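You operate a simulated robot arm through the tools that you are given. There is no shell and no other tool. Be economical: measure what you need, move in short steps, check, and stop when the job is done.

Carry out the task below with a simulated robot arm. There is one attempt and no reset: what you move stays moved.

TASK
Drive the silver screw of the white slat home and leave the other one proud.
Fine: knob to IN for the work; driver back in its stand, knob at LOCK.
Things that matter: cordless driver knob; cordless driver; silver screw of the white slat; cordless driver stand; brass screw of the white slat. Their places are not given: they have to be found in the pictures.

It is judged by the outcome, as a careful person would: the job done as asked, and still so three seconds after it is handed in. It fails if anything else is knocked over, pushed out of place, dropped, spilled or broken.

THE ROBOT
A 6-joint arm with a two-finger parallel gripper, fixed in place. Base frame: the origin is at the foot of the arm, x ahead of it, y to its left, z up; the work surface is at about z = 800. Lengths are in mm, angles in rad, forces in N, time in s.
With the tool pointing down near the work surface it reaches from about 240 to 640 mm from the base axis. Its first joint turns from -1.152 to 1.152 rad. Payload 2.7 kg.
Tool frame: the origin (TCP) lies between the finger pads and is the grasp point; the fingertips stand 23 mm ahead of it; z points along the fingers, y is the line along which they close. The gripper opens to 94 mm. The fingers are 38 mm wide and 10 mm thick; the gripper's body (54 by 96 mm) begins 39 mm behind the TCP.
Orientation is that of the tool frame in the base frame, as a unit quaternion [x, y, z, w]. With the fingers straight down and closing along the base's y, the tool's x points along the base's -x, its y along +y and its z along -z.

THE INTERFACE
- The arm moves only by the tool step_arm. Its argument "targets" is a list of rows, each a list of 7 numbers: the shift along the base's x, y, z in m, then the turn, a rotation vector about the base's x, y, z in rad, then the gripper command, from -1 (fully open) to 1 (shut), values between in proportion. In form: [[dx, dy, dz, rx, ry, rz, grip], ...]. A call has 1 to 20 rows; each row shifts and turns the commanded pose from where the row before left it. A row lasts 0.2 s, in which the tool goes at most 50 mm and 0.15 rad; a call with a longer step from one row to the next is refused whole, and so is a gripper value outside its range. A pose out of reach is approached as far as the arm can. The call stops where the force on the tool passes 70 N (or 10 N more than at its start, if that is more) or the arm is blocked; 0.2 s more then pass. The fingers move at their own pace (about 45 mm/s each) and stop on an object; they squeeze with about 27 N. The grip force told is the motor's: it shows also when the fingers shut on nothing. Time passes only in rows, and 0.2 s behind the last, so rows that do not move let the fingers close. It gives the time, the measured TCP pose, the force on the tool (base axes), the opening and the grip force at its end, in the units of the frame above (readings bear some noise).
- Cameras (640 x 400 px; columns grow to the right, rows downward): "scene" is fixed at [96.7, -448.1, 1420.9]; the picture's right is [0.57, -0.82, 0.00], its down [-0.33, -0.23, -0.92] and it looks along [0.75, 0.52, -0.40] (base axes); focal length 333 px, centre (320, 200). "wrist" rides on the gripper at [-39, 0, -44] in the tool frame; the picture's right is [0.00, -1.00, 0.00], its down [0.97, 0.00, -0.24] and it looks along [0.24, 0.00, 0.97] (tool axes); focal length 218 px, centre (320, 200).
- get_image(camera): a new picture of that camera. No time passes.
- point_at(camera, pixels): for up to 12 pixels [column, row] of the newest picture of that camera ("zoom" is the newest enlarged one), the place [x, y, z] in the base frame of the surface seen there, good to about 3 mm. No time passes.
- enlarge(camera, box): a new picture of the part [left, top, right, bottom] of that camera's present view, enlarged. No time passes.
- hand_in(): hands the job in; it is judged then, once.

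Work in short steps. Measure before you move; look again where a grasp or a placing could have gone wrong, and mend it. You have 80 turns and 34 pictures in all, the two below and enlarged ones among them. Open the gripper and draw the arm clear of the work before you hand the job in, unless the task says otherwise; then end with one line.

The tools are called after "Request:" by a JSON object that holds its "name" and its "arguments". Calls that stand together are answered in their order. step_arm: Moves the arm, as the interface text tells. Its arguments: {"type":"object","properties":{"targets":{"type":"array"}},"required":["targets"]} The other tools are called the same way: get_image (camera) takes a picture; point_at (camera, pixels) gives the place of the surface under pixels of a picture; enlarge (camera, box) takes an enlarged picture of a part of a camera's view; hand_in () hands the job in.

At the start:

```text
time_s: 0.0
position: [417.6, -73.1, 1242.3]
ee_rot: [0.0, 1.0, -0.001, 0.001]
wrist_force: [-0.2, 0.5, -0.2]
gripper_width: 94.0
finger_force: 0.1
```

scene: 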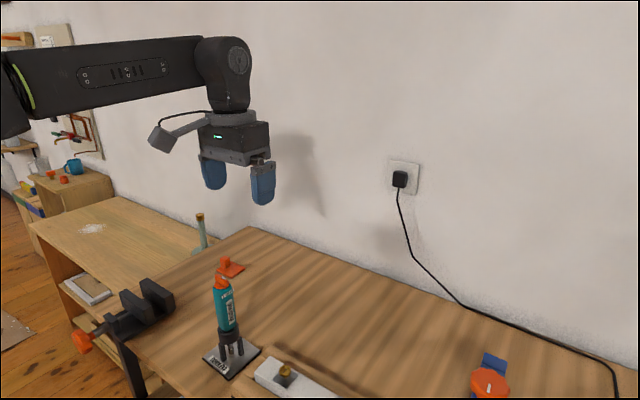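
wrist: 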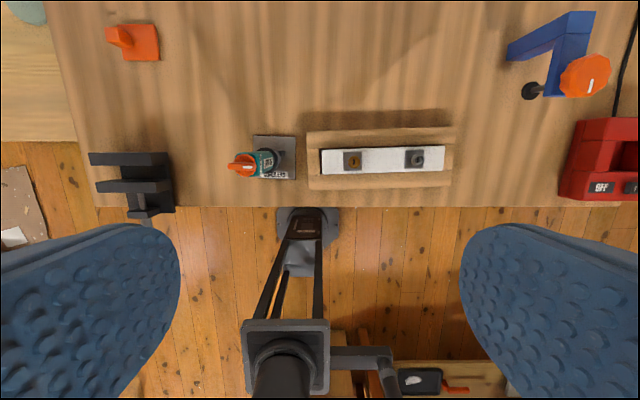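

The wrist picture shows the driver in its stand near (262,162), and the slat with brass (352,160) and silver (415,158) screws. I'll enlarge both views for details.

Request:
{"name": "enlarge", "arguments": {"camera": "wrist", "box": [220, 110, 460, 210]}}

Request:
{"name": "enlarge", "arguments": {"camera": "scene", "box": [180, 240, 360, 400]}}

Request:
{"name": "point_at", "arguments": {"camera": "wrist", "pixels": [[352, 160], [415, 158], [240, 166], [285, 142], [290, 176], [257, 138], [383, 160], [383, 135], [383, 185], [330, 165], [440, 155], [265, 162]]}}

Request:
{"name": "point_at", "arguments": {"camera": "scene", "pixels": [[221, 283], [227, 305], [233, 340], [286, 372], [222, 276], [240, 352], [228, 320], [213, 365]]}}

```text
2.67 times, centred on (340, 160) of wrist
```

zoom: 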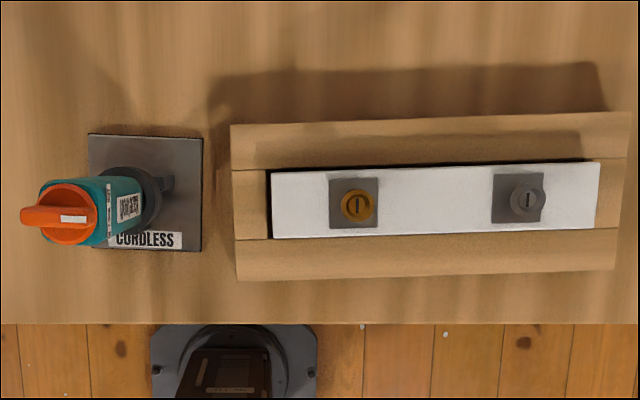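

```text
2.50 times, centred on (270, 320) of scene
```

zoom: 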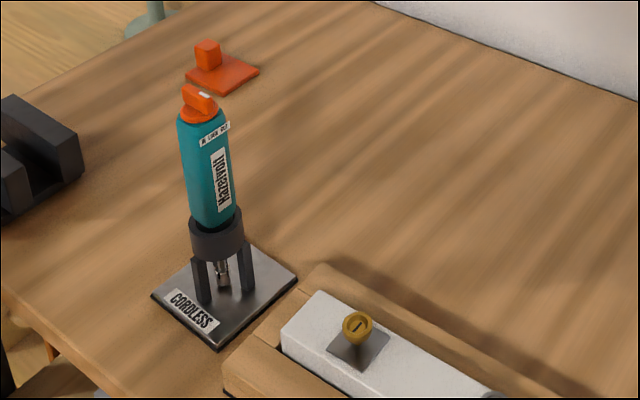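

```text
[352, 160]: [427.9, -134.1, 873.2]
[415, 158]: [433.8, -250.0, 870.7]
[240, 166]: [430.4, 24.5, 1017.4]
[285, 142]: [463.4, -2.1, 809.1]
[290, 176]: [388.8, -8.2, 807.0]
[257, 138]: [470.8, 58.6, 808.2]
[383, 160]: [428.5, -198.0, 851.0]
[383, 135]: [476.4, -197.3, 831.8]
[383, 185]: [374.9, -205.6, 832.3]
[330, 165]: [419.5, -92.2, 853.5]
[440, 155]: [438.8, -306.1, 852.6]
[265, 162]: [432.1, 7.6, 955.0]
```

```text
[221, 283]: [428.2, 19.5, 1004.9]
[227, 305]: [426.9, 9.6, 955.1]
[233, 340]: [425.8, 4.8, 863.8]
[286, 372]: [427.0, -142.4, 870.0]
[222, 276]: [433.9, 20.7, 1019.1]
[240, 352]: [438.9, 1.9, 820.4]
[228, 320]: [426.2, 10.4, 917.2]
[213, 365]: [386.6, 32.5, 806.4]
```

I move above the driver to look at its knob closely.

Request:
{"name": "step_arm", "arguments": {"targets": [[0.003, 0.03, -0.03, 0, 0, 0, -1], [0.003, 0.03, -0.03, 0, 0, 0, -1], [0.003, 0.03, -0.03, 0, 0, 0, -1], [0, 0.003, -0.02, 0, 0, 0, -1]]}}

Request:
{"name": "get_image", "arguments": {"camera": "wrist"}}

```text
time_s: 1.0
position: [426.3, 20.3, 1131.7]
ee_rot: [-0.001, 1.0, -0.001, 0.0]
wrist_force: [0.2, 0.0, 0.5]
gripper_width: 94.0
finger_force: 0.0
```

```text
29 pictures are left
```

wrist: 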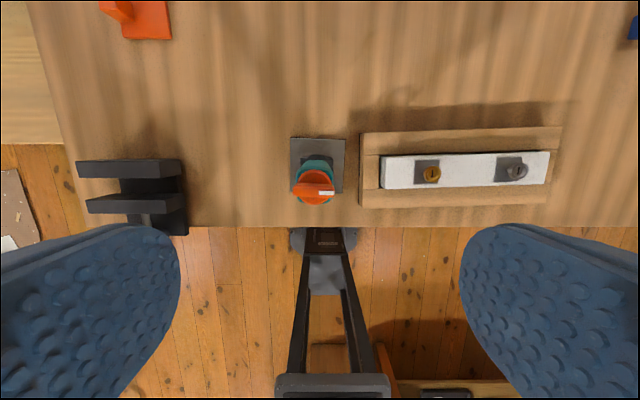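

Request:
{"name": "enlarge", "arguments": {"camera": "wrist", "box": [270, 130, 366, 214]}}

Request:
{"name": "point_at", "arguments": {"camera": "wrist", "pixels": [[296, 188], [314, 191], [330, 193], [314, 203], [314, 176], [316, 165], [292, 140], [344, 141], [343, 190], [431, 173], [517, 171], [431, 163]]}}

Request:
{"name": "enlarge", "arguments": {"camera": "scene", "box": [200, 264, 256, 299]}}

```text
4.76 times, centred on (318, 172) of wrist
```

zoom: 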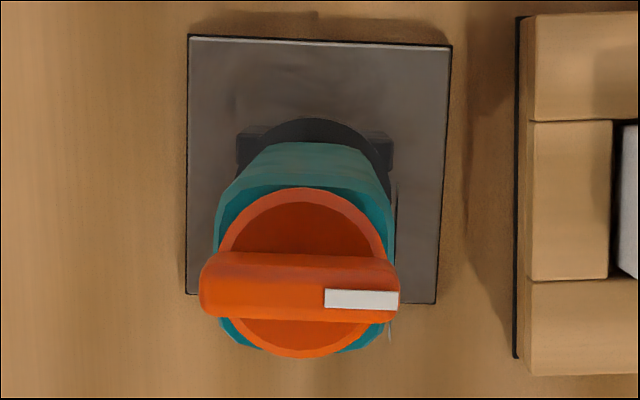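

```text
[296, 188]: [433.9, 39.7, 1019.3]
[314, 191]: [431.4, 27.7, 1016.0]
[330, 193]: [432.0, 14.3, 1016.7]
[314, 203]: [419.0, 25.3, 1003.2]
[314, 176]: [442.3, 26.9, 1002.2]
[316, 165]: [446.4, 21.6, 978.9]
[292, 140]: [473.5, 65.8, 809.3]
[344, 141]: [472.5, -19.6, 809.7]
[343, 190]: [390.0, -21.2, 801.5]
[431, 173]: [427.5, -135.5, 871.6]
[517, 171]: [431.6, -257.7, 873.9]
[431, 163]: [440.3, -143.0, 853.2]
```

```text
11.43 times, centred on (228, 282) of scene
```

zoom: 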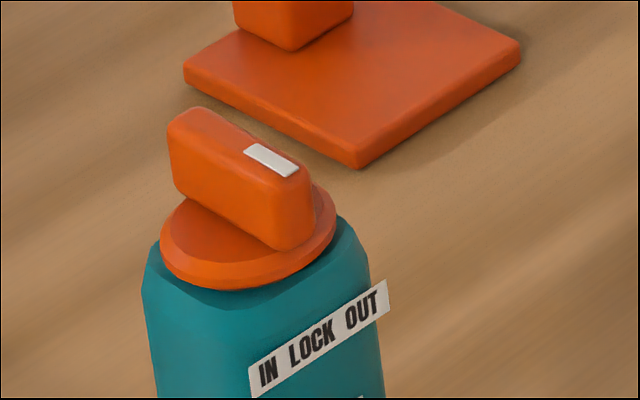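

The pointer (white mark) sits at LOCK (toward -y); IN lies toward -x, so a clockwise turn from above. I turn the gripper 90° to straddle the knob's ridge.

Request:
{"name": "step_arm", "arguments": {"targets": [[0.0057, 0.0052, 0, 0, 0, 0.1428, -1], [0, 0, 0, 0, 0, 0.1428, -1], [0, 0, 0, 0, 0, 0.1428, -1], [0, 0, 0, 0, 0, 0.1428, -1], [0, 0, -0.01, 0, 0, 0.1428, -1], [0, 0, -0.01, 0, 0, 0.1428, -1], [0, 0, -0.01, 0, 0, 0.1428, -1], [0, 0, -0.01, 0, 0, 0.1428, -1], [0, 0, -0.01, 0, 0, 0.1428, -1], [0, 0, -0.01, 0, 0, 0.1428, -1], [0, 0, 0, 0, 0, 0.1428, -1], [0, 0, 0, 0, 0, 0, -1]]}}

Request:
{"name": "get_image", "arguments": {"camera": "wrist"}}

```text
time_s: 3.6
position: [433.3, 24.8, 1072.2]
ee_rot: [0.708, -0.707, 0.001, -0.001]
wrist_force: [0.7, 0.2, 0.0]
gripper_width: 94.1
finger_force: 0.0
```

```text
26 pictures are left
```

wrist: 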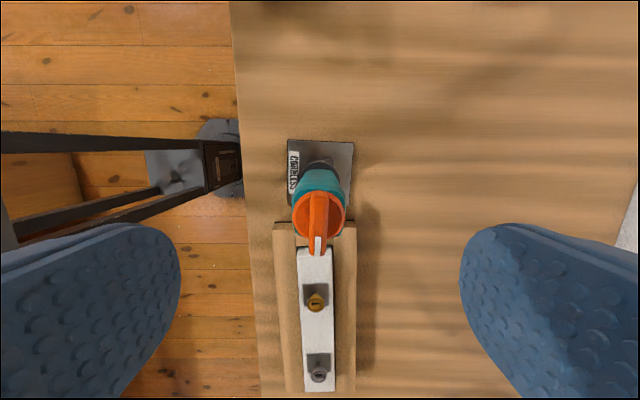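

The ridge is centred between the fingers (col 318). I lower to z≈1030 and close.

Request:
{"name": "step_arm", "arguments": {"targets": [[-0.0008, 0.0005, -0.02, 0, 0, 0, -1], [0, 0, -0.021, 0, 0, 0, -1], [0, 0, 0, 0, 0, 0, 0.2], [0, 0, 0, 0, 0, 0, 0.5], [0, 0, 0, 0, 0, 0, 0.6], [0, 0, 0, 0, 0, 0, 0.8], [0, 0, 0, 0, 0, 0, 1], [0, 0, 0, 0, 0, 0, 1], [0, 0, 0, 0, 0, 0, 1]]}}

Request:
{"name": "get_image", "arguments": {"camera": "wrist"}}

```text
time_s: 5.6
position: [431.4, 25.4, 1030.3]
ee_rot: [-0.707, 0.707, 0.0, 0.001]
wrist_force: [0.6, 0.4, 0.7]
gripper_width: 8.3
finger_force: 27.1
```

```text
25 pictures are left
```

wrist: 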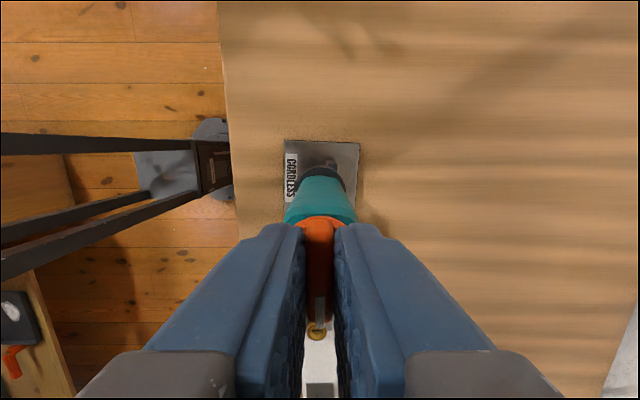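

The ridge is held (8.3 mm). I turn it clockwise about 30° and look at what happens.

Request:
{"name": "step_arm", "arguments": {"targets": [[0, 0, 0, 0, 0, -0.1, 1], [0, 0, 0, 0, 0, -0.1, 1], [0, 0, 0, 0, 0, -0.1, 1], [0, 0, 0, 0, 0, -0.1, 1], [0, 0, 0, 0, 0, -0.1, 1], [0, 0, 0, 0, 0, 0, 1]]}}

Request:
{"name": "enlarge", "arguments": {"camera": "scene", "box": [180, 240, 276, 300]}}

```text
time_s: 7.0
position: [432.2, 27.0, 1031.1]
ee_rot: [-0.509, 0.861, -0.001, 0.001]
wrist_force: [2.8, 3.9, -2.1]
gripper_width: 8.4
finger_force: 26.7
```

```text
6.67 times, centred on (228, 270) of scene
```

zoom: 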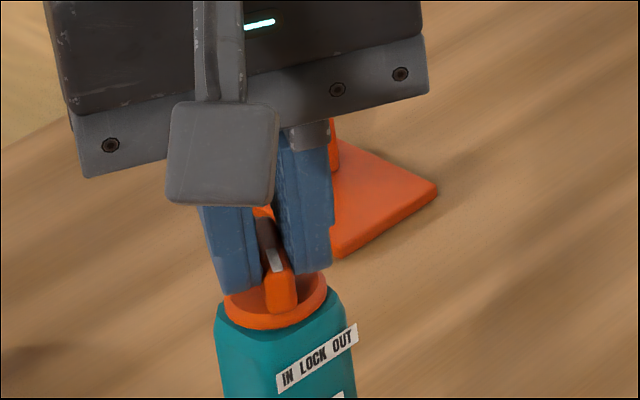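

The body stayed put while the knob turned 30°. I measure the label word positions to judge IN's angle.

Request:
{"name": "point_at", "arguments": {"camera": "zoom", "pixels": [[289, 379], [314, 358], [343, 340], [278, 386], [357, 331]]}}

```text
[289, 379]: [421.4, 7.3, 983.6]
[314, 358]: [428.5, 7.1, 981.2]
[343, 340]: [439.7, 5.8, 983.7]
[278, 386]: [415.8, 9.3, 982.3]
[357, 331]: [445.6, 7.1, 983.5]
```

IN lies roughly 28° from LOCK by label geometry. I release and lift to see where the pointer settles.

Request:
{"name": "step_arm", "arguments": {"targets": [[0, 0, 0, 0, 0, 0, 0.5], [0, 0, 0, 0, 0, 0, 0.0], [0, 0, 0, 0, 0, 0, -0.5], [0, 0, 0.02, 0, 0, 0, -1], [0, 0, 0.03, 0, 0, 0, -1], [0, 0, 0.03, 0, 0, 0, -1]]}}

Request:
{"name": "enlarge", "arguments": {"camera": "wrist", "box": [270, 150, 370, 250]}}

Request:
{"name": "enlarge", "arguments": {"camera": "scene", "box": [200, 264, 256, 299]}}

```text
time_s: 8.4
position: [431.4, 28.0, 1111.4]
ee_rot: [-0.51, 0.86, 0.0, 0.0]
wrist_force: [0.2, -0.3, 0.3]
gripper_width: 93.9
finger_force: 0.1
```

```text
4.00 times, centred on (320, 200) of wrist
```

zoom: 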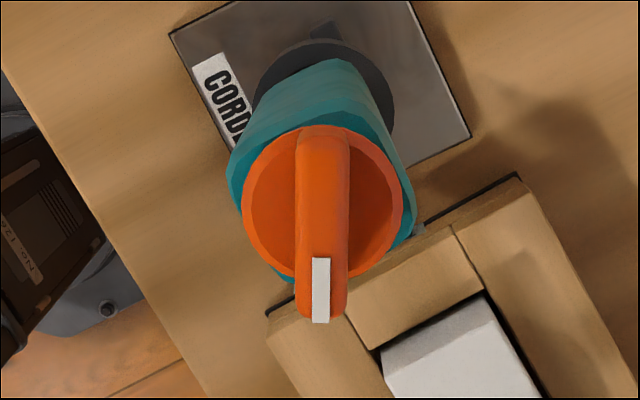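

```text
11.43 times, centred on (228, 282) of scene
```

zoom: 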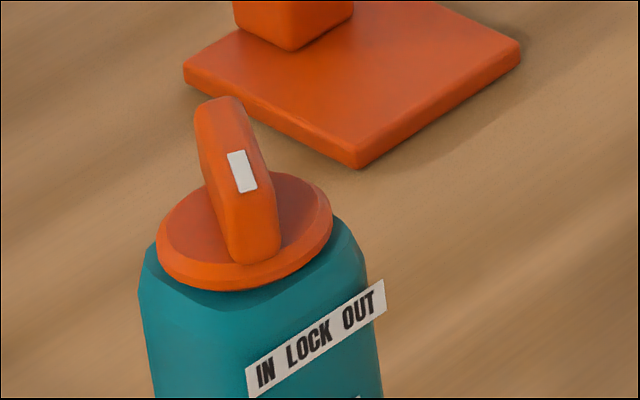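

The knob turned 29° and stays. I don't know if IN is farther (printed label isn't proof), so I regrip and turn a little further, watching for a stop.

Request:
{"name": "step_arm", "arguments": {"targets": [[0.0008, -0.0025, -0.03, 0, 0, 0, -1], [0, 0, -0.03, 0, 0, 0, -1], [0, 0, -0.021, 0, 0, 0, -0.5], [0, 0, 0, 0, 0, 0, 0.2], [0, 0, 0, 0, 0, 0, 0.6], [0, 0, 0, 0, 0, 0, 1], [0, 0, 0, 0, 0, 0, 1], [0, 0, 0, 0, 0, 0, 1], [0, 0, 0, 0, 0, -0.06, 1], [0, 0, 0, 0, 0, -0.06, 1], [0, 0, 0, 0, 0, -0.06, 1], [0, 0, 0, 0, 0, 0, 1]]}}

Request:
{"name": "enlarge", "arguments": {"camera": "scene", "box": [180, 240, 276, 300]}}

```text
time_s: 11.0
position: [432.4, 24.8, 1030.6]
ee_rot: [-0.429, 0.903, 0.0, 0.001]
wrist_force: [0.6, 1.2, -0.1]
gripper_width: 8.6
finger_force: 27.2
```

```text
6.67 times, centred on (228, 270) of scene
```

zoom: 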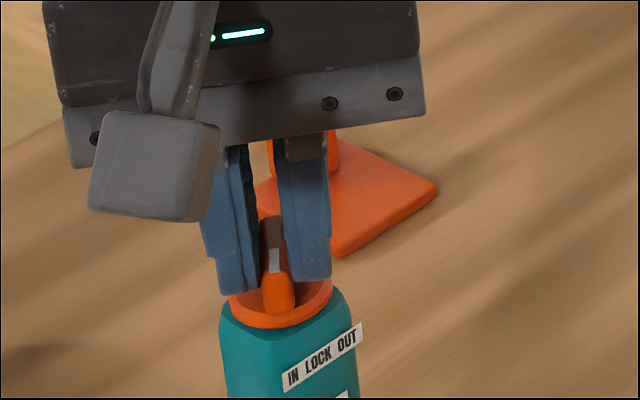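

Now 39° with no body turn and no resistance. I keep going to about 60° in small steps.

Request:
{"name": "step_arm", "arguments": {"targets": [[0, 0, 0, 0, 0, -0.06, 1], [0, 0, 0, 0, 0, -0.06, 1], [0, 0, 0, 0, 0, -0.06, 1], [0, 0, 0, 0, 0, -0.06, 1], [0, 0, 0, 0, 0, -0.06, 1], [0, 0, 0, 0, 0, -0.06, 1], [0, 0, 0, 0, 0, 0, 1]]}}

Request:
{"name": "enlarge", "arguments": {"camera": "scene", "box": [180, 240, 276, 300]}}

```text
time_s: 12.6
position: [432.1, 23.0, 1028.9]
ee_rot: [-0.261, 0.965, -0.001, 0.001]
wrist_force: [-0.9, 0.8, 1.1]
gripper_width: 8.3
finger_force: 27.6
```

```text
6.67 times, centred on (228, 270) of scene
```

zoom: 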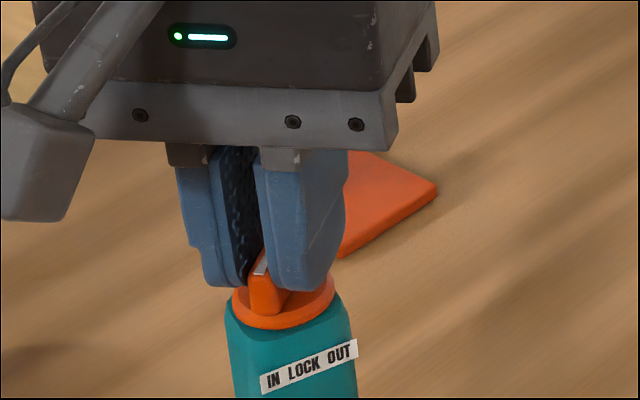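

The label has now swung too: the knob reached its stop and the body turned a bit. I release and measure the pointer against the body.

Request:
{"name": "step_arm", "arguments": {"targets": [[0, 0, 0, 0, 0, 0, 0.5], [0, 0, 0, 0, 0, 0, 0.0], [0, 0, 0, 0, 0, 0, -0.5], [0, 0, 0.02, 0, 0, 0, -1], [0, 0, 0.03, 0, 0, 0, -1], [0, 0, 0.03, 0, 0, 0, -1]]}}

Request:
{"name": "enlarge", "arguments": {"camera": "wrist", "box": [270, 150, 370, 250]}}

Request:
{"name": "enlarge", "arguments": {"camera": "scene", "box": [200, 264, 256, 299]}}

Request:
{"name": "point_at", "arguments": {"camera": "zoom", "pixels": [[225, 390], [300, 355], [375, 325], [265, 372], [340, 340]]}}

```text
time_s: 14.0
position: [430.5, 22.0, 1109.2]
ee_rot: [-0.261, 0.965, 0.0, -0.001]
wrist_force: [-0.7, 0.8, -0.3]
gripper_width: 93.8
finger_force: 0.1
```

```text
4.00 times, centred on (320, 200) of wrist
```

zoom: 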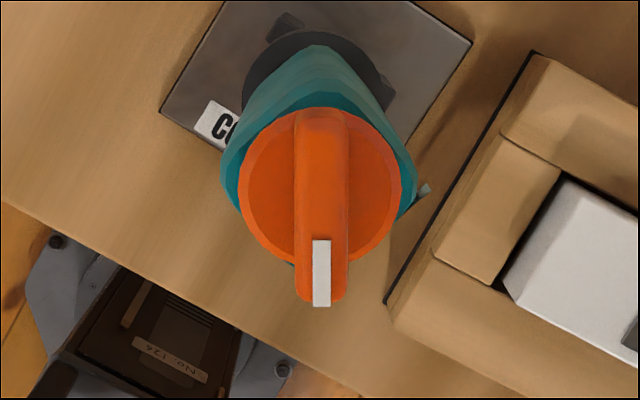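

```text
11.43 times, centred on (228, 282) of scene
```

zoom: 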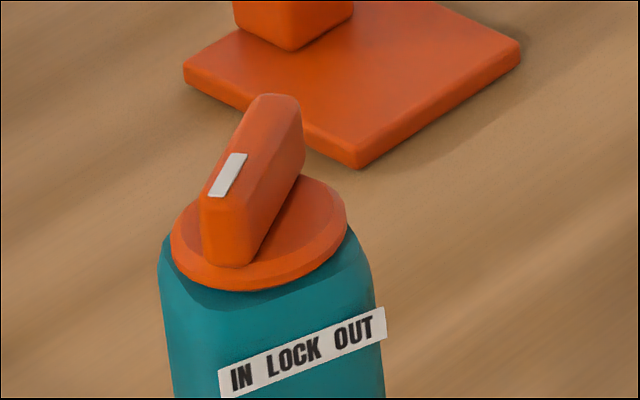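

```text
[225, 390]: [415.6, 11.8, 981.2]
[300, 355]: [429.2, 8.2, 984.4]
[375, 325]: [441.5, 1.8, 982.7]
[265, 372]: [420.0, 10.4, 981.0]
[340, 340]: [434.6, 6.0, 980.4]
```

The knob is at its IN-side stop (~43° relative to the body, which turned ~17°). I align the fingers with the body's plain sides, descend to z≈986 and grip the driver.

Request:
{"name": "step_arm", "arguments": {"targets": [[0.001, 0.0025, 0, 0, 0, 0.146, -1], [0, 0, 0, 0, 0, 0.146, -1], [0, 0, 0, 0, 0, 0.146, -1], [0, 0, -0.02, 0, 0, 0.146, -1], [0, 0, -0.03, 0, 0, 0.146, -1], [0, 0, -0.03, 0, 0, 0, -1], [0, 0, -0.03, 0, 0, 0, -1], [0, 0, -0.013, 0, 0, 0, -1], [0, 0, 0, 0, 0, 0, -1]]}}

Request:
{"name": "get_image", "arguments": {"camera": "wrist"}}

```text
time_s: 16.0
position: [433.4, 29.4, 987.8]
ee_rot: [-0.589, 0.808, 0.0, 0.001]
wrist_force: [-0.4, -0.8, -0.3]
gripper_width: 94.1
finger_force: 0.0
```

```text
17 pictures are left
```

wrist: 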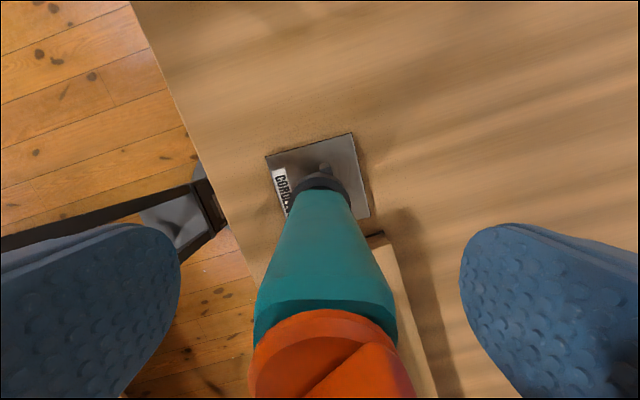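

The driver's axis appears at col ~328, slightly right, and y reads 4 mm high; I correct by (+1.5,-3.5) mm and close.

Request:
{"name": "step_arm", "arguments": {"targets": [[0.0015, -0.0035, -0.001, 0, 0, 0, -1], [0, 0, 0, 0, 0, 0, -0.4], [0, 0, 0, 0, 0, 0, 0], [0, 0, 0, 0, 0, 0, 0.3], [0, 0, 0, 0, 0, 0, 0.6], [0, 0, 0, 0, 0, 0, 1], [0, 0, 0, 0, 0, 0, 1], [0, 0, 0, 0, 0, 0, 1]]}}

Request:
{"name": "get_image", "arguments": {"camera": "wrist"}}

```text
time_s: 17.8
position: [434.5, 24.3, 985.1]
ee_rot: [-0.589, 0.808, 0.0, 0.001]
wrist_force: [-4.1, 0.6, 2.4]
gripper_width: 33.0
finger_force: 27.2
```

```text
16 pictures are left
```

wrist: 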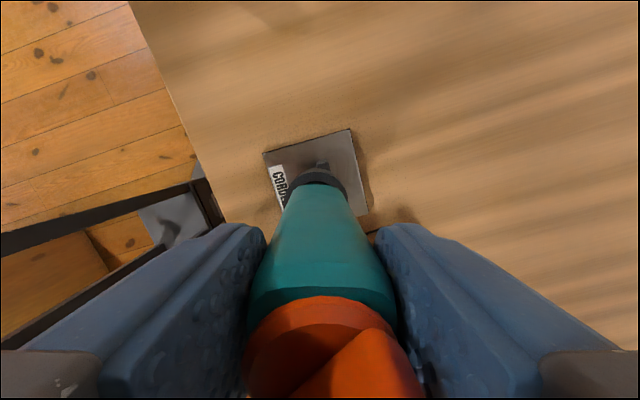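

Held at 33 mm, with a slight side force of -4 N; I relieve it by 2 mm in x and lift straight up 120 mm.

Request:
{"name": "step_arm", "arguments": {"targets": [[-0.002, 0, 0.002, 0, 0, 0, 1], [0, 0, 0.01, 0, 0, 0, 1], [0, 0, 0.018, 0, 0, 0, 1], [0, 0, 0.02, 0, 0, 0, 1], [0, 0, 0.02, 0, 0, 0, 1], [0, 0, 0.02, 0, 0, 0, 1], [0, 0, 0.02, 0, 0, 0, 1], [0, 0, 0.01, 0, 0, 0, 1], [0, 0, 0, 0, 0, 0, 1]]}}

Request:
{"name": "get_image", "arguments": {"camera": "scene"}}

```text
time_s: 19.8
position: [433.7, 21.8, 1106.6]
ee_rot: [-0.59, 0.808, 0.0, 0.001]
wrist_force: [0.0, -0.2, -4.7]
gripper_width: 33.0
finger_force: 26.6
```

```text
15 pictures are left
```

scene: 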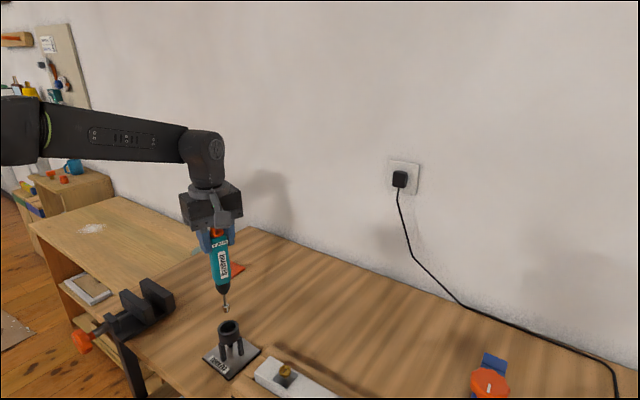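

The driver is clear of its stand. I measure the bit tip (near 226,311), the stand ring and verify the pose.

Request:
{"name": "enlarge", "arguments": {"camera": "scene", "box": [180, 220, 270, 350]}}

Request:
{"name": "point_at", "arguments": {"camera": "scene", "pixels": [[226, 310], [225, 303], [224, 293], [222, 285], [220, 240], [221, 260], [231, 322], [228, 327], [236, 330], [219, 330]]}}

```text
3.08 times, centred on (225, 285) of scene
```

zoom: 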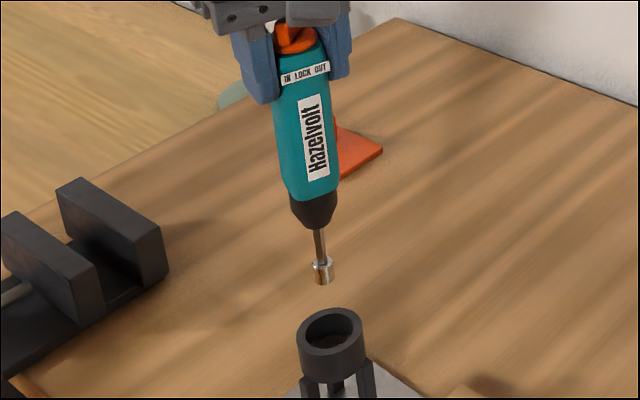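

```text
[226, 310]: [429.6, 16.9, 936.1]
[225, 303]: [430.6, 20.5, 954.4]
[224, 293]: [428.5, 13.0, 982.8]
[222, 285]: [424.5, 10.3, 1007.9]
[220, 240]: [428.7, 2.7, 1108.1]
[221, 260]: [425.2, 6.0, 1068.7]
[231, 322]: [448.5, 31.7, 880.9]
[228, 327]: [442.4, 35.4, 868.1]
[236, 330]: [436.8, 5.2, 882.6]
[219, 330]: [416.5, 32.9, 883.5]
```

Tip is at about (432,20,932), i.e. ~174 mm under the TCP. The silver screw computes to about (431.5,-253.5,873). I carry the driver there at height, turning it back 18° on the way.

Request:
{"name": "step_arm", "arguments": {"targets": [[0, -0.02, 0, 0, 0, 0.052, 1], [0, -0.03, 0, 0, 0, 0.052, 1], [0, -0.04, 0, 0, 0, 0.052, 1], [0, -0.04, 0, 0, 0, 0.052, 1], [0, -0.04, 0, 0, 0, 0.052, 1], [0, -0.04, 0, 0, 0, 0.052, 1], [0, -0.035, 0, 0, 0, 0, 1], [0, -0.02, 0, 0, 0, 0, 1], [0, -0.009, 0, 0, 0, 0, 1], [0, 0, -0.03, 0, 0, 0, 1], [0, 0, 0, 0, 0, 0, 1]]}}

Request:
{"name": "get_image", "arguments": {"camera": "wrist"}}

Request:
{"name": "get_image", "arguments": {"camera": "scene"}}

```text
time_s: 22.2
position: [433.2, -251.3, 1076.2]
ee_rot: [0.708, -0.706, 0.0, -0.001]
wrist_force: [-0.3, 0.0, -4.4]
gripper_width: 32.8
finger_force: 27.1
```

```text
13 pictures are left
```

wrist: 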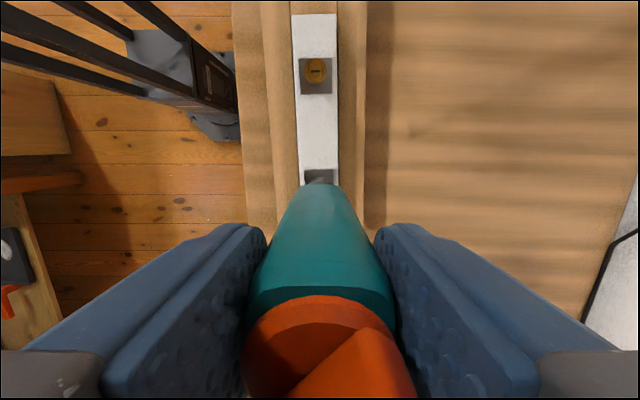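

```text
12 pictures are left
```

scene: 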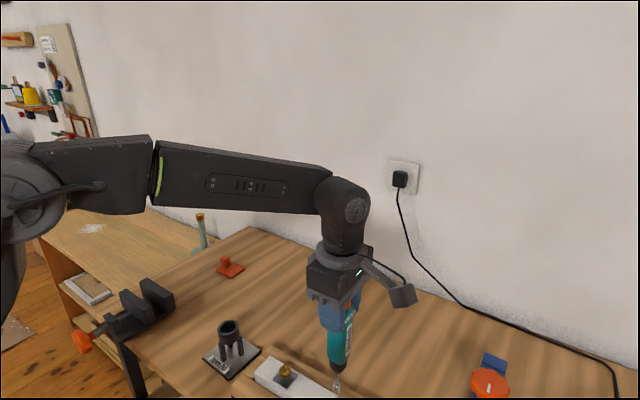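

I zoom on the screw at about (318,180) in the wrist view and on the tip at (337,385) in the scene view.

Request:
{"name": "enlarge", "arguments": {"camera": "wrist", "box": [288, 155, 352, 195]}}

Request:
{"name": "point_at", "arguments": {"camera": "wrist", "pixels": [[318, 181], [316, 74], [316, 70], [303, 172], [334, 172]]}}

Request:
{"name": "enlarge", "arguments": {"camera": "scene", "box": [290, 340, 386, 400]}}

Request:
{"name": "point_at", "arguments": {"camera": "scene", "pixels": [[337, 378], [337, 383], [338, 386], [336, 374]]}}

```text
10.00 times, centred on (320, 175) of wrist
```

zoom: 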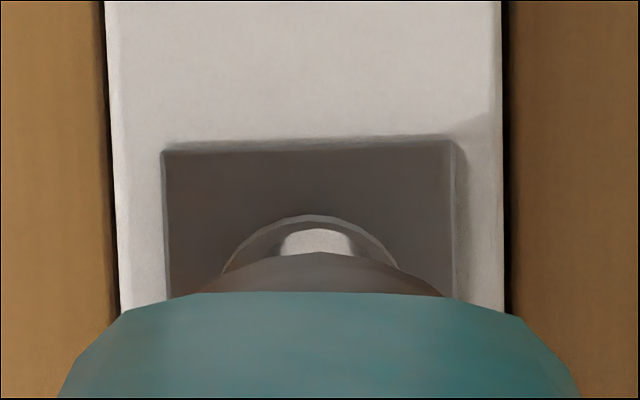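

```text
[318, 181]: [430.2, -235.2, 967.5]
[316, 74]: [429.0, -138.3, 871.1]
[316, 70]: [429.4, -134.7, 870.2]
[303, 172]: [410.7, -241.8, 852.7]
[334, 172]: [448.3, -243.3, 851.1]
```

```text
6.67 times, centred on (338, 370) of scene
```

zoom: 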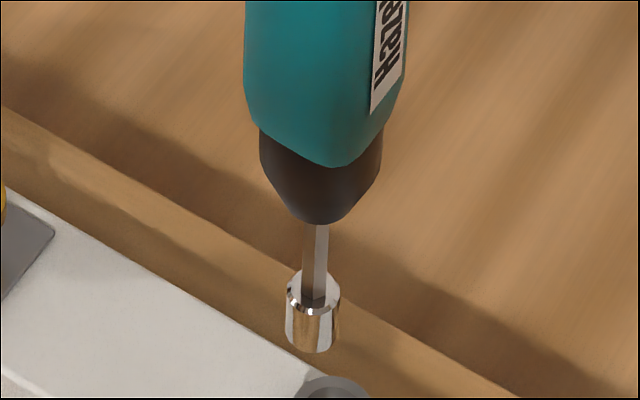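

```text
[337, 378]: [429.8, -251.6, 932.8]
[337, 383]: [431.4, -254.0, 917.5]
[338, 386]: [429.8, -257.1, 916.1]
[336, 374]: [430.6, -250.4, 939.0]
```

The bit's sleeve sits ~4 mm short (+y) of the screw head centre by my triangulation; x is aligned. I shift -4 mm in y, lower 12 mm, and look again.

Request:
{"name": "step_arm", "arguments": {"targets": [[-0.0005, -0.004, 0, 0, 0, 0, 1], [0, 0, -0.012, 0, 0, 0, 1], [0, 0, 0, 0, 0, 0, 1]]}}

Request:
{"name": "enlarge", "arguments": {"camera": "scene", "box": [306, 360, 370, 400]}}

Request:
{"name": "enlarge", "arguments": {"camera": "wrist", "box": [288, 155, 352, 195]}}

```text
time_s: 23.0
position: [430.9, -253.8, 1064.1]
ee_rot: [0.708, -0.706, -0.001, 0.0]
wrist_force: [0.4, 1.0, -4.5]
gripper_width: 32.7
finger_force: 27.4
```

```text
10.00 times, centred on (338, 380) of scene
```

zoom: 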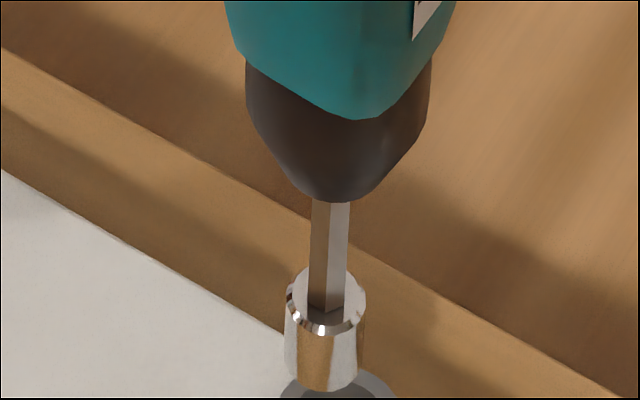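

```text
10.00 times, centred on (320, 175) of wrist
```

zoom: 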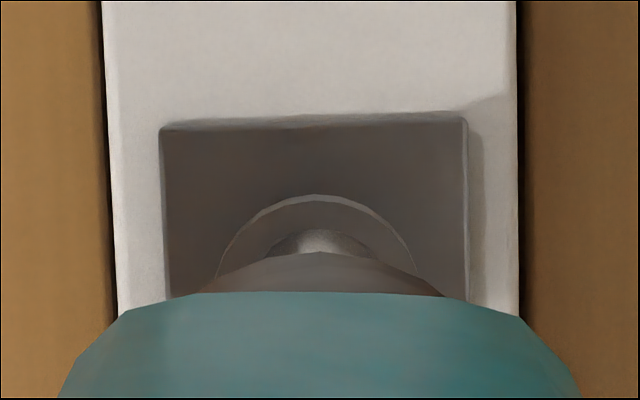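

In the scene view the sleeve is still ~3 mm toward +y of the head (cols 322 vs 339 in the ×10 zoom). I shift -3.2 mm in y and descend slowly to contact.

Request:
{"name": "step_arm", "arguments": {"targets": [[-0.0003, -0.0032, 0, 0, 0, 0, 1], [0, 0, 0, 0, 0, 0, 1], [0, 0, -0.003, 0, 0, 0, 1], [0, 0, -0.003, 0, 0, 0, 1], [0, 0, -0.002, 0, 0, 0, 1], [0, 0, -0.002, 0, 0, 0, 1], [0, 0, 0, 0, 0, 0, 1]]}}

```text
time_s: 24.6
position: [432.1, -259.0, 1054.9]
ee_rot: [0.708, -0.706, 0.0, -0.001]
wrist_force: [0.2, 0.5, -4.1]
gripper_width: 32.9
finger_force: 27.7
```

No contact yet (tip should be a few mm above the head). One zoomed check of alignment.

Request:
{"name": "enlarge", "arguments": {"camera": "scene", "box": [306, 360, 370, 400]}}

```text
10.00 times, centred on (338, 380) of scene
```

zoom: 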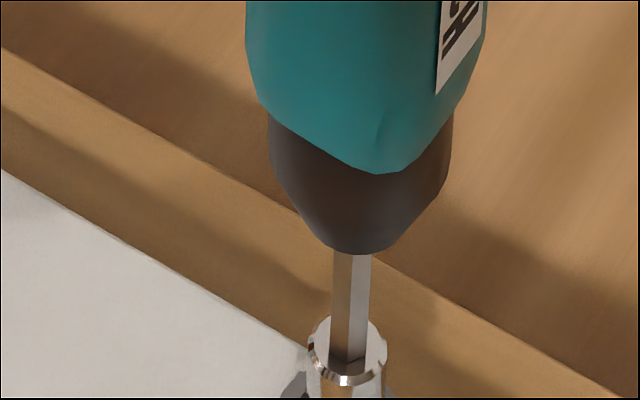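

The sleeve is at col 347 vs head centre 339: shift back +1.4 mm in y, then descend slowly onto the head.

Request:
{"name": "step_arm", "arguments": {"targets": [[0, 0.0014, 0, 0, 0, 0, 1], [0, 0, -0.002, 0, 0, 0, 1], [0, 0, -0.002, 0, 0, 0, 1], [0, 0, -0.0015, 0, 0, 0, 1], [0, 0, -0.0015, 0, 0, 0, 1], [0, 0, 0, 0, 0, 0, 1]]}}

```text
time_s: 26.0
position: [432.1, -256.3, 1048.2]
ee_rot: [0.708, -0.706, -0.001, 0.0]
wrist_force: [0.2, -0.1, -3.9]
gripper_width: 32.9
finger_force: 27.1
```

Request:
{"name": "step_arm", "arguments": {"targets": [[0, 0, -0.0015, 0, 0, 0, 1], [0, 0, -0.0015, 0, 0, 0, 1], [0, 0, -0.0015, 0, 0, 0, 1], [0, 0, -0.0015, 0, 0, 0, 1], [0, 0, 0, 0, 0, 0, 1]]}}

```text
time_s: 27.2
position: [432.2, -256.7, 1043.0]
ee_rot: [0.707, -0.707, -0.001, -0.001]
wrist_force: [-0.2, -1.1, -4.3]
gripper_width: 32.8
finger_force: 27.1
```

Request:
{"name": "step_arm", "arguments": {"targets": [[0, 0, -0.0015, 0, 0, 0, 1], [0, 0, -0.0015, 0, 0, 0, 1], [0, 0, -0.0015, 0, 0, 0, 1], [0, 0, 0, 0, 0, 0, 1]]}}

Request:
{"name": "enlarge", "arguments": {"camera": "wrist", "box": [288, 155, 352, 195]}}

```text
time_s: 28.2
position: [432.2, -257.7, 1035.6]
ee_rot: [0.707, -0.707, 0.0, -0.001]
wrist_force: [0.2, -0.7, -3.6]
gripper_width: 32.7
finger_force: 26.8
```

```text
10.00 times, centred on (320, 175) of wrist
```

zoom: 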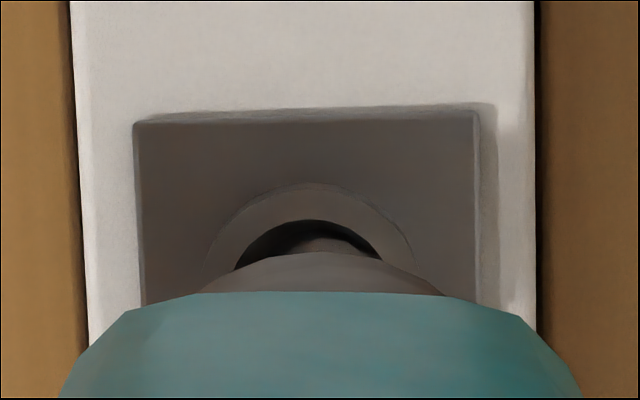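

The bit is inside a dark ring with still no contact. I measure points in this zoom to check centring.

Request:
{"name": "point_at", "arguments": {"camera": "zoom", "pixels": [[310, 190], [310, 205], [310, 228], [250, 255], [320, 243], [340, 245], [365, 245], [385, 250], [405, 250], [215, 255], [400, 150], [300, 247]]}}

```text
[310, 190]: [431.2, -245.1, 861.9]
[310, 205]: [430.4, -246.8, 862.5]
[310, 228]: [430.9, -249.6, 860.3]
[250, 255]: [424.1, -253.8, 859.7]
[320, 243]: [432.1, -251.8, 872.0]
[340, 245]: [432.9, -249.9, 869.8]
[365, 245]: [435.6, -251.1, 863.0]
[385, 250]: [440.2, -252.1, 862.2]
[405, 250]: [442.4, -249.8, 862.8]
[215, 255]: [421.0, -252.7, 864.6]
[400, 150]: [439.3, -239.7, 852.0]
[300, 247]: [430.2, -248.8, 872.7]
```

The head's top now reads z≈862 versus 873 before: the screw is being driven in. I continue down slowly until it bottoms.

Request:
{"name": "step_arm", "arguments": {"targets": [[-0.0005, 0, -0.0012, 0, 0, 0, 1], [0, 0, -0.0012, 0, 0, 0, 1], [0, 0, -0.0012, 0, 0, 0, 1], [0, 0, -0.0012, 0, 0, 0, 1], [0, 0, 0, 0, 0, 0, 1]]}}

```text
time_s: 29.4
position: [431.2, -257.6, 1034.8]
ee_rot: [0.708, -0.706, 0.003, 0.0]
wrist_force: [-1.2, 0.5, 21.5]
gripper_width: 32.6
finger_force: 27.3
```

Contact force has risen to ~21 N. I hold in place to see whether it still advances.

Request:
{"name": "step_arm", "arguments": {"targets": [[0, 0, 0, 0, 0, 0, 1], [0, 0, 0, 0, 0, 0, 1], [0, 0, 0, 0, 0, 0, 1], [0, 0, 0, 0, 0, 0, 1], [0, 0, 0, 0, 0, 0, 1]]}}

Request:
{"name": "point_at", "arguments": {"camera": "wrist", "pixels": [[319, 175], [310, 180.5], [317, 76]]}}

```text
time_s: 30.6
position: [431.6, -257.0, 1034.2]
ee_rot: [0.708, -0.706, 0.003, -0.001]
wrist_force: [-1.0, -1.5, 25.2]
gripper_width: 32.7
finger_force: 26.9
```

```text
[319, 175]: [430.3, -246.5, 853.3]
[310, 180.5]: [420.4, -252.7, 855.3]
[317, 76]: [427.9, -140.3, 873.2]
```

It holds steady at ~25 N. I lift 40 mm and step aside 60 mm in -y so the wrist camera can see the head.

Request:
{"name": "step_arm", "arguments": {"targets": [[0, 0, 0.005, 0, 0, 0, 1], [0, 0, 0.015, 0, 0, 0, 1], [0, 0, 0.02, 0, 0, 0, 1], [0, -0.03, 0.005, 0, 0, 0, 1], [0, -0.03, 0, 0, 0, 0, 1], [0, 0, 0, 0, 0, 0, 1]]}}

Request:
{"name": "enlarge", "arguments": {"camera": "wrist", "box": [248, 40, 392, 190]}}

```text
time_s: 32.0
position: [431.8, -316.9, 1076.4]
ee_rot: [0.708, -0.706, -0.001, -0.001]
wrist_force: [-0.9, -0.2, -4.6]
gripper_width: 32.6
finger_force: 26.6
```

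```text
2.67 times, centred on (320, 115) of wrist
```

zoom: 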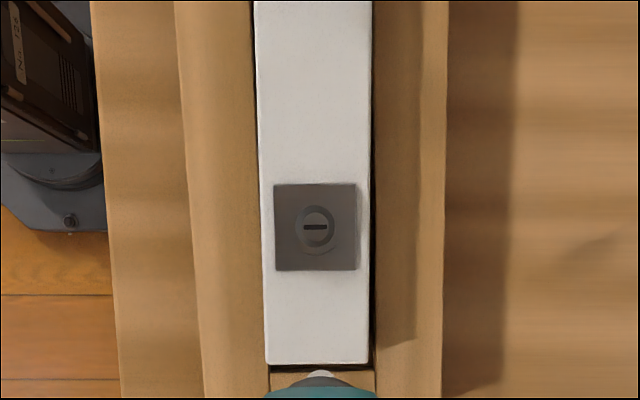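

Request:
{"name": "point_at", "arguments": {"camera": "zoom", "pixels": [[315, 227], [308, 218], [325, 238], [299, 230], [333, 230], [285, 195], [345, 262], [285, 262], [345, 195], [315, 120], [315, 320]]}}

```text
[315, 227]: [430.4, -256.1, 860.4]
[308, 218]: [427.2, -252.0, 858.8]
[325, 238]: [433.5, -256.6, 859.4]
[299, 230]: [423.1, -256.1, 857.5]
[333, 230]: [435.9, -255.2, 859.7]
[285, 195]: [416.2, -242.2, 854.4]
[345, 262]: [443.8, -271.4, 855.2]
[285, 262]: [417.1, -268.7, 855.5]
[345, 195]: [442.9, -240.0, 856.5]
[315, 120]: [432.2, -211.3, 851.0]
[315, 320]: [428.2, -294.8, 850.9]
```

The silver head now sits at z≈859 on its pad (855), down ~13 mm, and resisted 25 N without moving: it's home. I return the driver above its stand along the reverse path.

Request:
{"name": "step_arm", "arguments": {"targets": [[0, 0.01, 0.0293, 0, 0, 0, 1], [0.0018, 0.03, 0, 0, 0, 0, 1], [0, 0.04, 0, 0, 0, 0, 1], [0, 0.04, 0, 0, 0, 0, 1], [0, 0.04, 0, 0, 0, 0, 1], [0, 0.04, 0, 0, 0, 0, 1], [0, 0.04, 0, 0, 0, 0, 1], [0, 0.04, 0, 0, 0, 0, 1], [0, 0.03, 0, 0, 0, 0, 1], [0, 0.02, 0, 0, 0, 0, 1], [0, 0.0101, 0, 0, 0, 0, 1], [0, 0, 0, 0, 0, 0, 1], [0, 0, 0, 0, 0, 0, 1]]}}

Request:
{"name": "enlarge", "arguments": {"camera": "scene", "box": [180, 240, 340, 400]}}

```text
time_s: 34.8
position: [432.5, 23.5, 1104.2]
ee_rot: [0.708, -0.706, 0.0, -0.001]
wrist_force: [-0.1, 0.4, -5.3]
gripper_width: 32.8
finger_force: 27.0
```

```text
2.50 times, centred on (260, 320) of scene
```

zoom: 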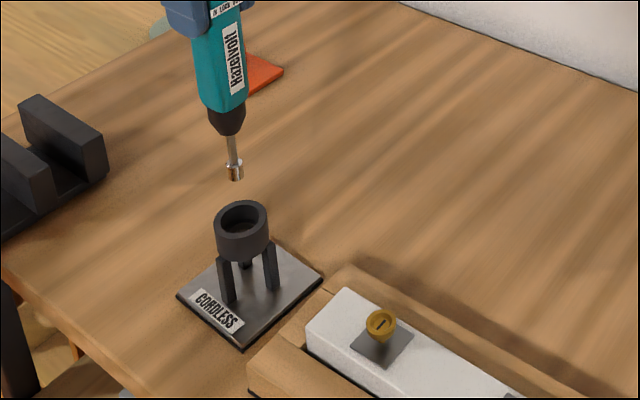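

The tip/ring relation matches the lift-out picture (the column gap is perspective). I lower slowly by 118 mm into the stand.

Request:
{"name": "step_arm", "arguments": {"targets": [[0, 0, -0.02, 0, 0, 0, 1], [0, 0, -0.02, 0, 0, 0, 1], [0, 0, -0.02, 0, 0, 0, 1], [0, 0, -0.015, 0, 0, 0, 1], [0, 0, -0.01, 0, 0, 0, 1], [0, 0, -0.01, 0, 0, 0, 1], [0, 0, -0.005, 0, 0, 0, 1], [0, 0, -0.005, 0, 0, 0, 1], [0, 0, -0.005, 0, 0, 0, 1], [0, 0, 0, 0, 0, 0, 1]]}}

```text
time_s: 37.0
position: [433.5, 23.3, 997.4]
ee_rot: [0.707, -0.707, 0.001, -0.002]
wrist_force: [-5.6, 7.6, 14.9]
gripper_width: 33.1
finger_force: 27.4
```

Slight ring contact 10 mm short of seated, pushing the tool toward -x/+y. I back up 5 mm, shift that way, and lower again.

Request:
{"name": "step_arm", "arguments": {"targets": [[0, 0, 0.006, 0, 0, 0, 1], [-0.0015, 0.002, 0, 0, 0, 0, 1], [0, 0, 0, 0, 0, 0, 1], [0, 0, -0.004, 0, 0, 0, 1], [0, 0, -0.003, 0, 0, 0, 1], [0, 0, -0.003, 0, 0, 0, 1], [0, 0, 0, 0, 0, 0, 1]]}}

```text
time_s: 38.6
position: [432.0, 24.6, 992.3]
ee_rot: [0.708, -0.706, 0.0, -0.001]
wrist_force: [0.6, 0.3, -5.1]
gripper_width: 32.9
finger_force: 26.4
```

Free again (-5 N is just the driver's weight). Continue down gently.

Request:
{"name": "step_arm", "arguments": {"targets": [[0, 0, -0.002, 0, 0, 0, 1], [0, 0, -0.002, 0, 0, 0, 1], [0, 0, -0.002, 0, 0, 0, 1], [0, 0, 0, 0, 0, 0, 1]]}}

```text
time_s: 39.6
position: [430.9, 24.8, 986.8]
ee_rot: [0.708, -0.706, -0.001, 0.0]
wrist_force: [-2.4, 0.0, 0.6]
gripper_width: 32.5
finger_force: 27.6
```

Request:
{"name": "step_arm", "arguments": {"targets": [[-0.0003, 0, -0.0015, 0, 0, 0, 1], [0, 0, -0.001, 0, 0, 0, 1], [0, 0, 0, 0, 0, 0, 1]]}}

```text
time_s: 40.4
position: [431.7, 25.2, 985.1]
ee_rot: [-0.707, 0.707, -0.001, 0.003]
wrist_force: [-5.0, 0.6, 28.2]
gripper_width: 33.1
finger_force: 27.1
```

Seated at z≈985, the same as at pick-up. I ease off, open, rise and look.

Request:
{"name": "step_arm", "arguments": {"targets": [[-0.0005, 0, 0.0015, 0, 0, 0, 1], [0, 0, 0, 0, 0, 0, 0.2], [0, 0, 0, 0, 0, 0, 0.0], [0, 0, 0, 0, 0, 0, -0.5], [0, 0, 0, 0, 0, 0, -1], [0, 0, 0, 0, 0, 0, -1], [0, 0, 0.03, 0, 0, 0, -1], [0, 0, 0.04, 0, 0, 0, -1], [0, 0, 0.04, 0, 0, 0, -1], [0, 0, 0.015, 0, 0, 0, -1], [0, 0, 0, 0, 0, 0, -1]]}}

Request:
{"name": "get_image", "arguments": {"camera": "wrist"}}

```text
time_s: 42.8
position: [430.3, 25.2, 1112.6]
ee_rot: [0.708, -0.707, 0.0, -0.001]
wrist_force: [-0.4, -0.6, -0.9]
gripper_width: 94.1
finger_force: 0.1
```

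```text
3 pictures are left
```

wrist: 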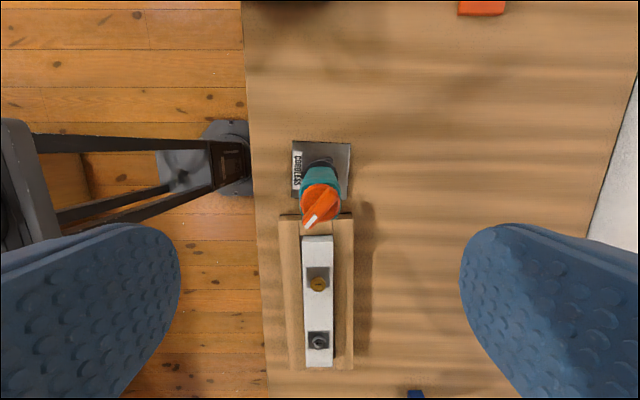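

The driver stands properly; the pointer is still at IN. I measure the ridge ends to set the grip angle.

Request:
{"name": "point_at", "arguments": {"camera": "wrist", "pixels": [[332, 190], [308, 219], [320, 204], [313, 214], [329, 195], [304, 225], [336, 188]]}}

```text
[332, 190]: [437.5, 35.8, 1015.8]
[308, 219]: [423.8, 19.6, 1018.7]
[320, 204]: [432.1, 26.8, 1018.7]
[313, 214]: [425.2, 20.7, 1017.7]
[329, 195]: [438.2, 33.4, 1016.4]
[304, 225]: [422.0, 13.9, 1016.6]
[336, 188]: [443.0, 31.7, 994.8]
```

Ridge is ~41° clockwise of LOCK, centre (431,25.5). I turn the gripper -41°, lower and grip the ridge.

Request:
{"name": "step_arm", "arguments": {"targets": [[0.0005, 0.0005, 0, 0, 0, -0.144, -1], [0, 0, 0, 0, 0, -0.144, -1], [0, 0, 0, 0, 0, -0.144, -1], [0, 0, 0, 0, 0, -0.144, -1], [0, 0, 0, 0, 0, -0.144, -1], [0, 0, -0.02, 0, 0, 0, -1], [0, 0, -0.03, 0, 0, 0, -1], [0, 0, -0.032, 0, 0, 0, -1], [0, 0, 0, 0, 0, 0, -0.5], [0, 0, 0, 0, 0, 0, 0], [0, 0, 0, 0, 0, 0, 0.5], [0, 0, 0, 0, 0, 0, 0.8], [0, 0, 0, 0, 0, 0, 1], [0, 0, 0, 0, 0, 0, 1], [0, 0, 0, 0, 0, 0, 1]]}}

```text
time_s: 46.0
position: [430.4, 26.0, 1029.7]
ee_rot: [-0.414, 0.91, 0.0, 0.002]
wrist_force: [0.7, -0.4, 0.1]
gripper_width: 8.7
finger_force: 27.2
```

Gripped at 8.7 mm. Now turn back +41° to LOCK, and check with the scene camera while still holding.

Request:
{"name": "step_arm", "arguments": {"targets": [[0, 0, 0, 0, 0, 0.1, 1], [0, 0, 0, 0, 0, 0.1, 1], [0, 0, 0, 0, 0, 0.1, 1], [0, 0, 0, 0, 0, 0.1, 1], [0, 0, 0, 0, 0, 0.1, 1], [0, 0, 0, 0, 0, 0.1, 1], [0, 0, 0, 0, 0, 0.1, 1], [0, 0, 0, 0, 0, 0.02, 1], [0, 0, 0, 0, 0, 0, 1], [0, 0, 0, 0, 0, 0, 0.5], [0, 0, 0, 0, 0, 0, 0], [0, 0, 0, 0, 0, 0, -0.5], [0, 0, 0.02, 0, 0, 0, -1], [0, 0, 0.03, 0, 0, 0, -1], [0, 0, 0.04, 0, 0, 0, -1]]}}

Request:
{"name": "enlarge", "arguments": {"camera": "scene", "box": [200, 264, 256, 299]}}

Request:
{"name": "point_at", "arguments": {"camera": "zoom", "pixels": [[262, 372], [300, 352], [340, 330], [372, 302], [265, 155], [190, 115], [290, 172], [250, 385]]}}

```text
time_s: 49.2
position: [429.5, 24.7, 1117.9]
ee_rot: [0.708, -0.707, -0.001, 0.0]
wrist_force: [0.2, -0.7, -0.5]
gripper_width: 94.1
finger_force: 0.2
```

```text
11.43 times, centred on (228, 282) of scene
```

zoom: 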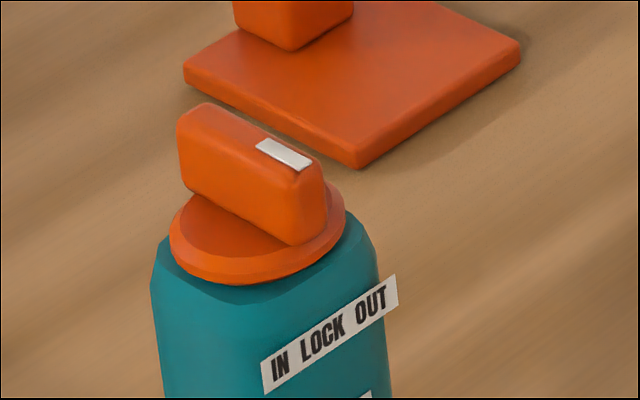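

```text
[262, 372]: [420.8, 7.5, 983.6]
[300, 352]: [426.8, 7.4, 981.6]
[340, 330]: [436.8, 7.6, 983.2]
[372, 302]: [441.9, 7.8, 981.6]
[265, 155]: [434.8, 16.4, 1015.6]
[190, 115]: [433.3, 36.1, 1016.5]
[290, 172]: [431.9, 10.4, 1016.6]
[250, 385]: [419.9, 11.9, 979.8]
```

The pointer again faces LOCK, square to the label, and the driver stands upright. I retreat upward and take a final overview.

Request:
{"name": "step_arm", "arguments": {"targets": [[0, 0, 0.04, 0, 0, 0, -1], [0, -0.04, 0.02, 0, 0, 0, -1], [0, -0.04, 0.02, 0, 0, 0, -1], [0, -0.02, 0.02, 0, 0, 0, -1], [0, 0, 0, 0, 0, 0, -1]]}}

Request:
{"name": "enlarge", "arguments": {"camera": "wrist", "box": [250, 60, 394, 300]}}

```text
time_s: 50.4
position: [432.9, -75.8, 1219.2]
ee_rot: [0.708, -0.706, -0.001, -0.001]
wrist_force: [0.2, -0.7, -0.2]
gripper_width: 94.0
finger_force: 0.0
```

```text
1.67 times, centred on (322, 180) of wrist
```

zoom: 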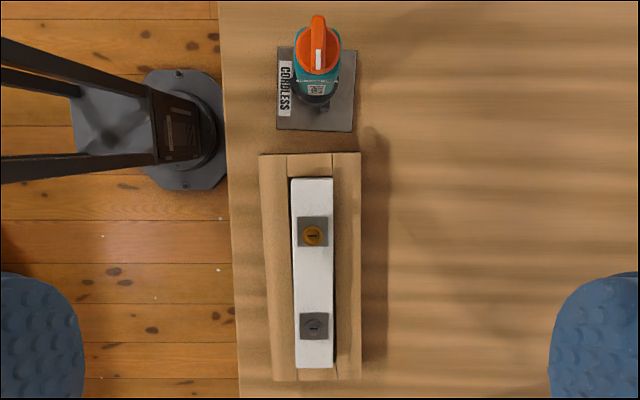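

Silver screw is home, brass still proud, driver in its stand with the knob at LOCK, slat undisturbed. Handing in.

Request:
{"name": "hand_in", "arguments": {}}

```text
The job is handed in.
```

The silver screw of the white slat is driven home (head about 13 mm lower, no further movement under about 25 N), the brass screw is still proud, and the driver is back in its stand with the knob at LOCK.
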